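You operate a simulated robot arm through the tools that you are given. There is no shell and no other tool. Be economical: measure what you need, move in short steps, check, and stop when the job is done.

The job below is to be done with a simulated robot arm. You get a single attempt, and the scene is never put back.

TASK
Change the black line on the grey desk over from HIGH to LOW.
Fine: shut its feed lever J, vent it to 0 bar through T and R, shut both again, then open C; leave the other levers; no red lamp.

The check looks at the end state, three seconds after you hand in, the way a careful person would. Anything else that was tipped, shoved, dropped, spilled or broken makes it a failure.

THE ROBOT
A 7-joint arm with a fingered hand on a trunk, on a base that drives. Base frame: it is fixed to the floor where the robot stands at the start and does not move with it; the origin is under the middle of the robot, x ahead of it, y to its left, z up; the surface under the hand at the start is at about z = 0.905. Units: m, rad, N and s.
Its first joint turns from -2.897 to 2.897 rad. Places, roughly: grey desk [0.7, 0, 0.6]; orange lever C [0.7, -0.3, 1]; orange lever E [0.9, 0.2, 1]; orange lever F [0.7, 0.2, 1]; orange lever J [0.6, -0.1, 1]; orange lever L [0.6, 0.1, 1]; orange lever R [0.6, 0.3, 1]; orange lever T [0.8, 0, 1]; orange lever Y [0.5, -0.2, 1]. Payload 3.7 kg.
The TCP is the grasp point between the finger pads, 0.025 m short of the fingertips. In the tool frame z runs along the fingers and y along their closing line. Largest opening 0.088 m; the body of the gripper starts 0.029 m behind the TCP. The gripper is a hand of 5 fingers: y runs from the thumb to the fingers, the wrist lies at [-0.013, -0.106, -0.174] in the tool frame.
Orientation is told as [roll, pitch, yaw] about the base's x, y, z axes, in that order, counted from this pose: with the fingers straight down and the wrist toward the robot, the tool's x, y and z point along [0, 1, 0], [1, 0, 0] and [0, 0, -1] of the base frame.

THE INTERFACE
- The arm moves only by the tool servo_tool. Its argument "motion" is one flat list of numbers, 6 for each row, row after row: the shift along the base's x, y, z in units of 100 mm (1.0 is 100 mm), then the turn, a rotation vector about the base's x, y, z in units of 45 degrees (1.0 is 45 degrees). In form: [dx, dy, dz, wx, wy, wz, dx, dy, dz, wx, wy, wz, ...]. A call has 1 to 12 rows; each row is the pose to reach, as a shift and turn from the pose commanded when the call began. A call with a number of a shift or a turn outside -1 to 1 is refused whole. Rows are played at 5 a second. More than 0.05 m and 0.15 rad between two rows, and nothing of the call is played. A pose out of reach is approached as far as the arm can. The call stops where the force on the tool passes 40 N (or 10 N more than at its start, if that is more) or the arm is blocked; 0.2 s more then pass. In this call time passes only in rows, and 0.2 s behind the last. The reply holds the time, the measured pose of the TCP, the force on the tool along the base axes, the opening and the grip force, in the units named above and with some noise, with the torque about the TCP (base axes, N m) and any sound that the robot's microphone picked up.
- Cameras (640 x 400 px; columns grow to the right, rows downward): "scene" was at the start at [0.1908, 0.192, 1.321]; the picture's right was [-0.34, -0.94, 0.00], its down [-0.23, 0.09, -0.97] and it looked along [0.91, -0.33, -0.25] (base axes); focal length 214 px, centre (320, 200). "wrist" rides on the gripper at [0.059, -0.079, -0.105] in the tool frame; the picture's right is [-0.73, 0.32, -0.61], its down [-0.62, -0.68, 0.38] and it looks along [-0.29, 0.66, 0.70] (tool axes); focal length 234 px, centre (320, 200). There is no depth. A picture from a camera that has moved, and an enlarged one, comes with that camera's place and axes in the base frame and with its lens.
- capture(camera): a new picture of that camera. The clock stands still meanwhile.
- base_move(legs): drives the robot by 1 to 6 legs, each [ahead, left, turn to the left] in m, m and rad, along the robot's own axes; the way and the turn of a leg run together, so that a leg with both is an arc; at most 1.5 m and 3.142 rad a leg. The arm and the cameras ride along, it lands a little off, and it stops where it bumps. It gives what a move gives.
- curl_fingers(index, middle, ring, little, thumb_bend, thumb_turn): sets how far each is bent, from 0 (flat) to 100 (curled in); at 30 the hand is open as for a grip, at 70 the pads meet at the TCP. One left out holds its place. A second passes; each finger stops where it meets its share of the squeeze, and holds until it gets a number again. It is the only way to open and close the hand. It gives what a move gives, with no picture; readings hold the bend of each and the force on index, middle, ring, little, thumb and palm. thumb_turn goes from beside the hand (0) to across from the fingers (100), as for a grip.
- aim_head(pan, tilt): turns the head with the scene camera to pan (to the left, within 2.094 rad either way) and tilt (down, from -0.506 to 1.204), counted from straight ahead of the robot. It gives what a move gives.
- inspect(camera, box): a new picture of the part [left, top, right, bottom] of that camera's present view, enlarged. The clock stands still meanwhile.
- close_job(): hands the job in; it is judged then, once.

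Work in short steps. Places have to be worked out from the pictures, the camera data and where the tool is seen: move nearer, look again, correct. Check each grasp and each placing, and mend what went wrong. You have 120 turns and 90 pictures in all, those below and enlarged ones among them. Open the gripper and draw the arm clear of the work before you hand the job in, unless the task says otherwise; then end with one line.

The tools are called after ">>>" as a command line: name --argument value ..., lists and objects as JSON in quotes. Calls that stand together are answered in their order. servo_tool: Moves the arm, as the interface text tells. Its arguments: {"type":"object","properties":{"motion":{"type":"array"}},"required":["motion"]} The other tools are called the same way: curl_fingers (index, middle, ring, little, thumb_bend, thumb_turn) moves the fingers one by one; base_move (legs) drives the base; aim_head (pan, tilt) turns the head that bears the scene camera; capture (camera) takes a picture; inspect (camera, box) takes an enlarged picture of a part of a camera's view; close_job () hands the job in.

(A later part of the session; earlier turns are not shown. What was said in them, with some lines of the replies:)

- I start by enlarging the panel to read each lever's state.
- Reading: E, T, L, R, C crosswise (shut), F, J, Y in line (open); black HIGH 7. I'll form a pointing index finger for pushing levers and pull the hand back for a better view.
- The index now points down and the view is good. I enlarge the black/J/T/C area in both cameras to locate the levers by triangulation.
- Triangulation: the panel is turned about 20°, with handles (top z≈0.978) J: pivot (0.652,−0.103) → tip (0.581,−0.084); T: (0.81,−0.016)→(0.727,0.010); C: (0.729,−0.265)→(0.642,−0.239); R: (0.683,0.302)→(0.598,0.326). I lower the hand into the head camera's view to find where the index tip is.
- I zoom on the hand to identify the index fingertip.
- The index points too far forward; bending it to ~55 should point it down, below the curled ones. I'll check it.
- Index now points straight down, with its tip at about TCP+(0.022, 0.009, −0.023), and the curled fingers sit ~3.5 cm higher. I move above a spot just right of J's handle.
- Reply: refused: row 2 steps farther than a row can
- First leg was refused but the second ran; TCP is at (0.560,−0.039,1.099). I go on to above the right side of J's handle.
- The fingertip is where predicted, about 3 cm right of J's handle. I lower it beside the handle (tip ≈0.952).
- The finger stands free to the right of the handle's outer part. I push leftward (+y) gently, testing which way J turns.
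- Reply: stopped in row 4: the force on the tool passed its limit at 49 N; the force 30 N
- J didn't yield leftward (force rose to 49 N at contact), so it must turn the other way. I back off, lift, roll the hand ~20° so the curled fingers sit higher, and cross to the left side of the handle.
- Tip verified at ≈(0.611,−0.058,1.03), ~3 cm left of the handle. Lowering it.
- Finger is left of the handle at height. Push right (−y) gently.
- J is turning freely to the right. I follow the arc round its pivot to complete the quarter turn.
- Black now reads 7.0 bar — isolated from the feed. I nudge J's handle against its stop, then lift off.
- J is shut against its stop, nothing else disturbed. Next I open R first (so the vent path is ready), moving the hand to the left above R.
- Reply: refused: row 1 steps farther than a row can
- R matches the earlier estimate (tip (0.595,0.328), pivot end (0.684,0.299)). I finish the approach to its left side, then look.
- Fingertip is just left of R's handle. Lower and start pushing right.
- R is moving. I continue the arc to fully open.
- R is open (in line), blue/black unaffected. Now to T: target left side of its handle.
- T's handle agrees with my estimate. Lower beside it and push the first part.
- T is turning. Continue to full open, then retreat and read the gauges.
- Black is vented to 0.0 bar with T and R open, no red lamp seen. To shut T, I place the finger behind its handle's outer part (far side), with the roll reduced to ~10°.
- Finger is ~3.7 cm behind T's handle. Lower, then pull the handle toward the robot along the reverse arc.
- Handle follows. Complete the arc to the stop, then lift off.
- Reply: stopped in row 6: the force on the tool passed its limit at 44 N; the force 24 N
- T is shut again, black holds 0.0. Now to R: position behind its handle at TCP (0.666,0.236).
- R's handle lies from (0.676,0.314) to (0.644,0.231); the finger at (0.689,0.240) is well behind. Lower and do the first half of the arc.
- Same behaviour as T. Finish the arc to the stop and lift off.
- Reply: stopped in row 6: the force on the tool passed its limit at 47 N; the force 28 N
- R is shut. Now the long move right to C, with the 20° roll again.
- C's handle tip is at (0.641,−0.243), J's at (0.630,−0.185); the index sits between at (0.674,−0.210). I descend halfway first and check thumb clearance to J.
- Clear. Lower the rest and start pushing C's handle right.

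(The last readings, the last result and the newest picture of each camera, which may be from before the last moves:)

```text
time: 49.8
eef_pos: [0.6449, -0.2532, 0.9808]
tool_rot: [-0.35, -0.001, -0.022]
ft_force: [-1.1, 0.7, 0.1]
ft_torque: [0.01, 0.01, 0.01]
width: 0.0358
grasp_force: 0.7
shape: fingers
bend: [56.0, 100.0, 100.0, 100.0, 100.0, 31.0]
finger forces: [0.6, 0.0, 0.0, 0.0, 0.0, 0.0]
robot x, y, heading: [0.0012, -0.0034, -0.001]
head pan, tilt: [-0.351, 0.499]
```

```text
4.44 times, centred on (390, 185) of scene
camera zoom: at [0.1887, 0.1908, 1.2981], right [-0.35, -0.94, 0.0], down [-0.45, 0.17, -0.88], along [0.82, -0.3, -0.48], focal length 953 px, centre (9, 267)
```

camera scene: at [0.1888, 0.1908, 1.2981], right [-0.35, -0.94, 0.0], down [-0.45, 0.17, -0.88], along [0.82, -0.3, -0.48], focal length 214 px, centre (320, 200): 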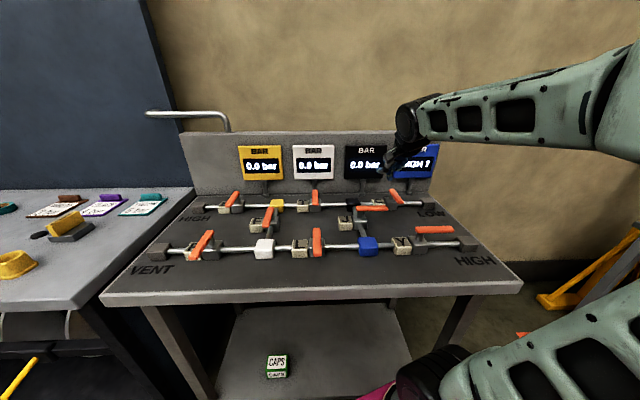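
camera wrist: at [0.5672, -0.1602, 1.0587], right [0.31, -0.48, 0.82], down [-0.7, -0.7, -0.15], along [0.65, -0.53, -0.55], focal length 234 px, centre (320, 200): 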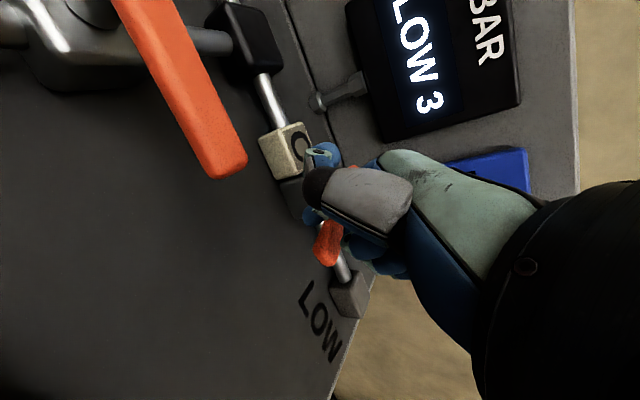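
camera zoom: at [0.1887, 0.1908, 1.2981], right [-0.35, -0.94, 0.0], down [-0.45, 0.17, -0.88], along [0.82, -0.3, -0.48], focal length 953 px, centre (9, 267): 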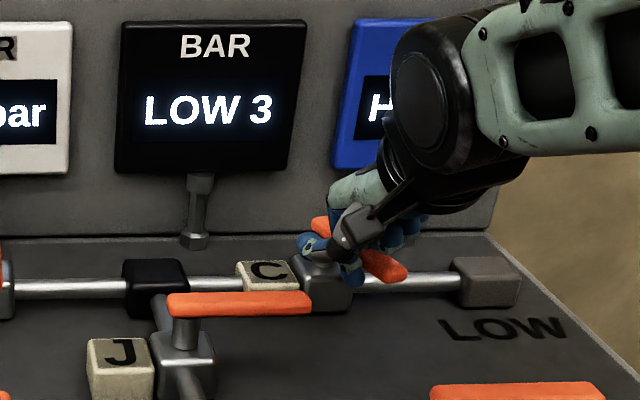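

Black now reads LOW 3. I finish C's turn to its stop and retreat.

>>> servo_tool --motion '[0.0, -0.12, 0, 0, 0, 0, 0.02, -0.22, 0, 0, 0, 0, 0.06, -0.32, 0, 0, 0, 0, 0.11, -0.4, 0, 0, 0, 0, 0.18, -0.47, 0, 0, 0, 0, 0.25, -0.51, 0, 0, 0, 0, 0.3, -0.53, 0, 0, 0, 0, 0.34, -0.55, 0, 0, 0, 0]'

>>> servo_tool --motion '[-0.15, 0.05, 0, 0, 0, 0, -0.15, 0.05, 0.45, 0, 0, 0, -0.15, 0.05, 0.9, 0, 0, 0]'

>>> capture --camera "wrist"

>>> inspect --camera "scene" --box '[330, 140, 450, 230]'

```text
time: 51.6
eef_pos: [0.6762, -0.3059, 0.9806]
tool_rot: [-0.348, 0.001, -0.023]
ft_force: [-15.5, 11.6, 3.5]
ft_torque: [0.07, -0.02, 0.33]
width: 0.0389
grasp_force: 9.4
shape: fingers
bend: [70.0, 100.0, 100.0, 100.0, 100.0, 31.0]
finger forces: [18.3, 0.0, 0.0, 0.0, 0.0, 0.0]
robot x, y, heading: [0.0, -0.0006, -0.001]
head pan, tilt: [-0.351, 0.499]
```

```text
time: 52.4
eef_pos: [0.6636, -0.3024, 1.0706]
tool_rot: [-0.349, -0.001, -0.025]
ft_force: [-0.4, 0.5, 0.1]
ft_torque: [-0.01, -0.01, 0.01]
width: 0.0357
grasp_force: 0.1
shape: fingers
bend: [55.0, 100.0, 100.0, 100.0, 100.0, 31.0]
finger forces: [0.0, 0.0, 0.1, 0.1, 0.0, 0.0]
robot x, y, heading: [-0.0008, 0.0023, -0.005]
head pan, tilt: [-0.351, 0.499]
```

```text
25 pictures are left
camera wrist: at [0.5865, -0.2105, 1.1488], right [0.31, -0.48, 0.82], down [-0.7, -0.7, -0.15], along [0.65, -0.53, -0.55], focal length 234 px, centre (320, 200)
```

wrist: 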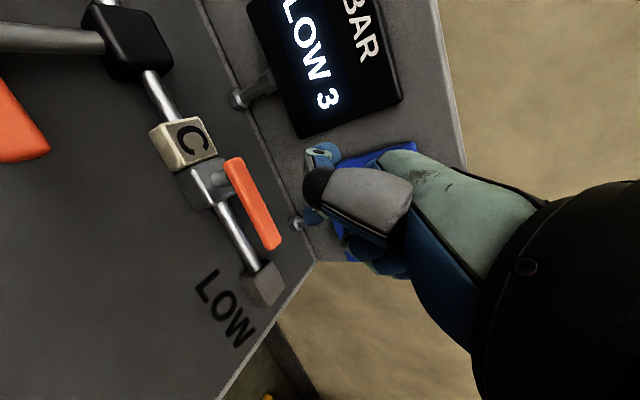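

```text
4.44 times, centred on (390, 185) of scene
camera zoom: at [0.1889, 0.1906, 1.2981], right [-0.35, -0.94, 0.0], down [-0.45, 0.17, -0.88], along [0.82, -0.3, -0.48], focal length 953 px, centre (9, 267)
```

zoom: 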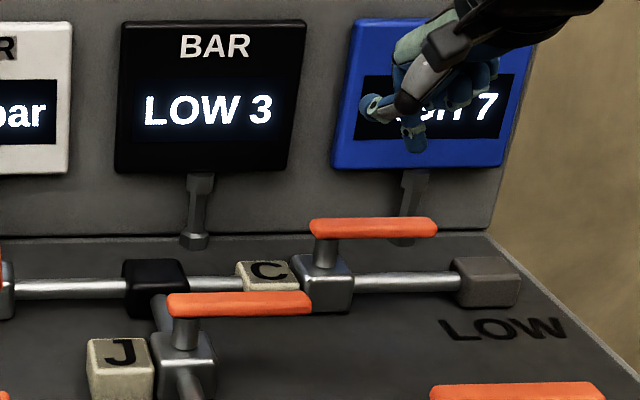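

C is open and in line. I raise and withdraw the arm, open the hand, and check the whole panel.

>>> servo_tool --motion '[-0.1, 0, 0.45, 0.1, 0, 0, -0.3, 0, 0.85, 0.25, 0, 0]'

>>> servo_tool --motion '[-0.3, 0, 0.3, 0.1, 0, 0, -0.6, 0, 0.6, 0.2, 0, 0, -0.8, 0, 1, 0.2, 0, 0]'

>>> curl_fingers --index 30 --middle 30 --ring 30 --little 30 --thumb_bend 30 --thumb_turn 98

>>> aim_head --pan -0.25 --tilt 0.5

>>> capture --camera "scene"

>>> inspect --camera "scene" --box '[150, 120, 490, 290]'

```text
time: 53.0
eef_pos: [0.6343, -0.302, 1.1581]
tool_rot: [-0.152, 0.003, -0.023]
ft_force: [-0.9, 0.1, -0.6]
ft_torque: [0.01, 0.02, 0.01]
width: 0.0354
grasp_force: 0.1
shape: fingers
bend: [55.0, 100.0, 100.0, 100.0, 100.0, 31.0]
finger forces: [0.0, 0.1, 0.0, 0.0, 0.1, 0.1]
robot x, y, heading: [-0.0009, 0.0009, -0.0]
head pan, tilt: [-0.351, 0.499]
```

```text
time: 53.8
eef_pos: [0.5525, -0.3037, 1.2554]
tool_rot: [0.006, 0.008, -0.023]
ft_force: [0.1, -0.3, -0.2]
ft_torque: [0.02, 0.02, -0.04]
width: 0.0357
grasp_force: 0.0
shape: fingers
bend: [55.0, 100.0, 100.0, 100.0, 100.0, 31.0]
finger forces: [0.0, 0.0, 0.0, 0.0, 0.0, 0.0]
robot x, y, heading: [-0.0037, -0.0014, -0.002]
head pan, tilt: [-0.351, 0.499]
```

```text
time: 54.8
eef_pos: [0.5524, -0.3034, 1.2555]
tool_rot: [0.005, 0.006, -0.022]
ft_force: [-0.2, -0.3, 0.5]
ft_torque: [-0.03, 0.0, 0.0]
width: 0.0846
grasp_force: 0.0
shape: fingers
bend: [30.0, 30.0, 30.0, 30.0, 30.0, 95.0]
finger forces: [0.0, 0.0, 0.0, 0.1, 0.1, 0.1]
robot x, y, heading: [0.001, -0.0027, -0.002]
head pan, tilt: [-0.351, 0.499]
```

```text
time: 55.5
eef_pos: [0.5529, -0.3032, 1.2556]
tool_rot: [0.005, 0.008, -0.024]
ft_force: [0.0, 0.2, -0.3]
ft_torque: [0.02, 0.01, 0.0]
width: 0.0845
grasp_force: 0.1
shape: fingers
bend: [30.0, 30.0, 30.0, 30.0, 30.0, 95.0]
finger forces: [0.0, 0.1, 0.0, 0.0, 0.1, 0.1]
robot x, y, heading: [0.003, 0.0041, -0.004]
head pan, tilt: [-0.25, 0.499]
```

```text
23 pictures are left
camera scene: at [0.1915, 0.1995, 1.2981], right [-0.25, -0.97, 0.0], down [-0.46, 0.12, -0.88], along [0.85, -0.22, -0.48], focal length 214 px, centre (320, 200)
```

scene: 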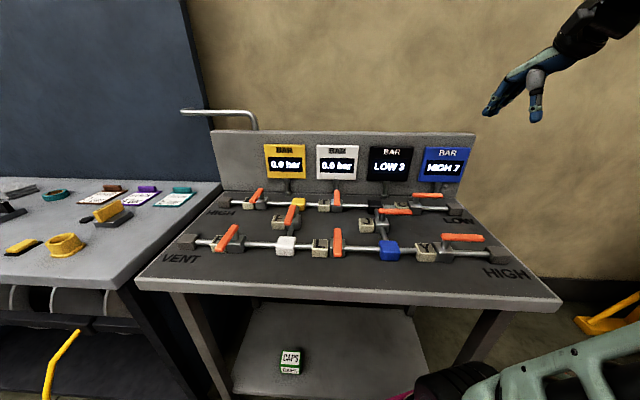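

```text
1.88 times, centred on (320, 205) of scene
camera zoom: at [0.1915, 0.1995, 1.2981], right [-0.25, -0.97, 0.0], down [-0.46, 0.12, -0.88], along [0.85, -0.22, -0.48], focal length 404 px, centre (320, 191)
```

zoom: 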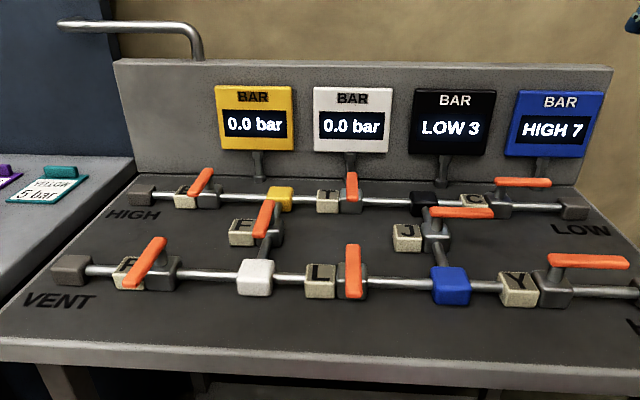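

Everything is as required: J, T and R are shut, C is open, E, F, L and Y are untouched, black reads LOW 3, and there is no red lamp. The arm is clear, so I hand in.

>>> close_job

```text
The job is handed in.
```

The black line is changed over from HIGH to LOW: its gauge read 0.0 bar after venting and now reads LOW 3. J, T and R are shut, C is open, the other levers were left alone, and no red lamp showed.
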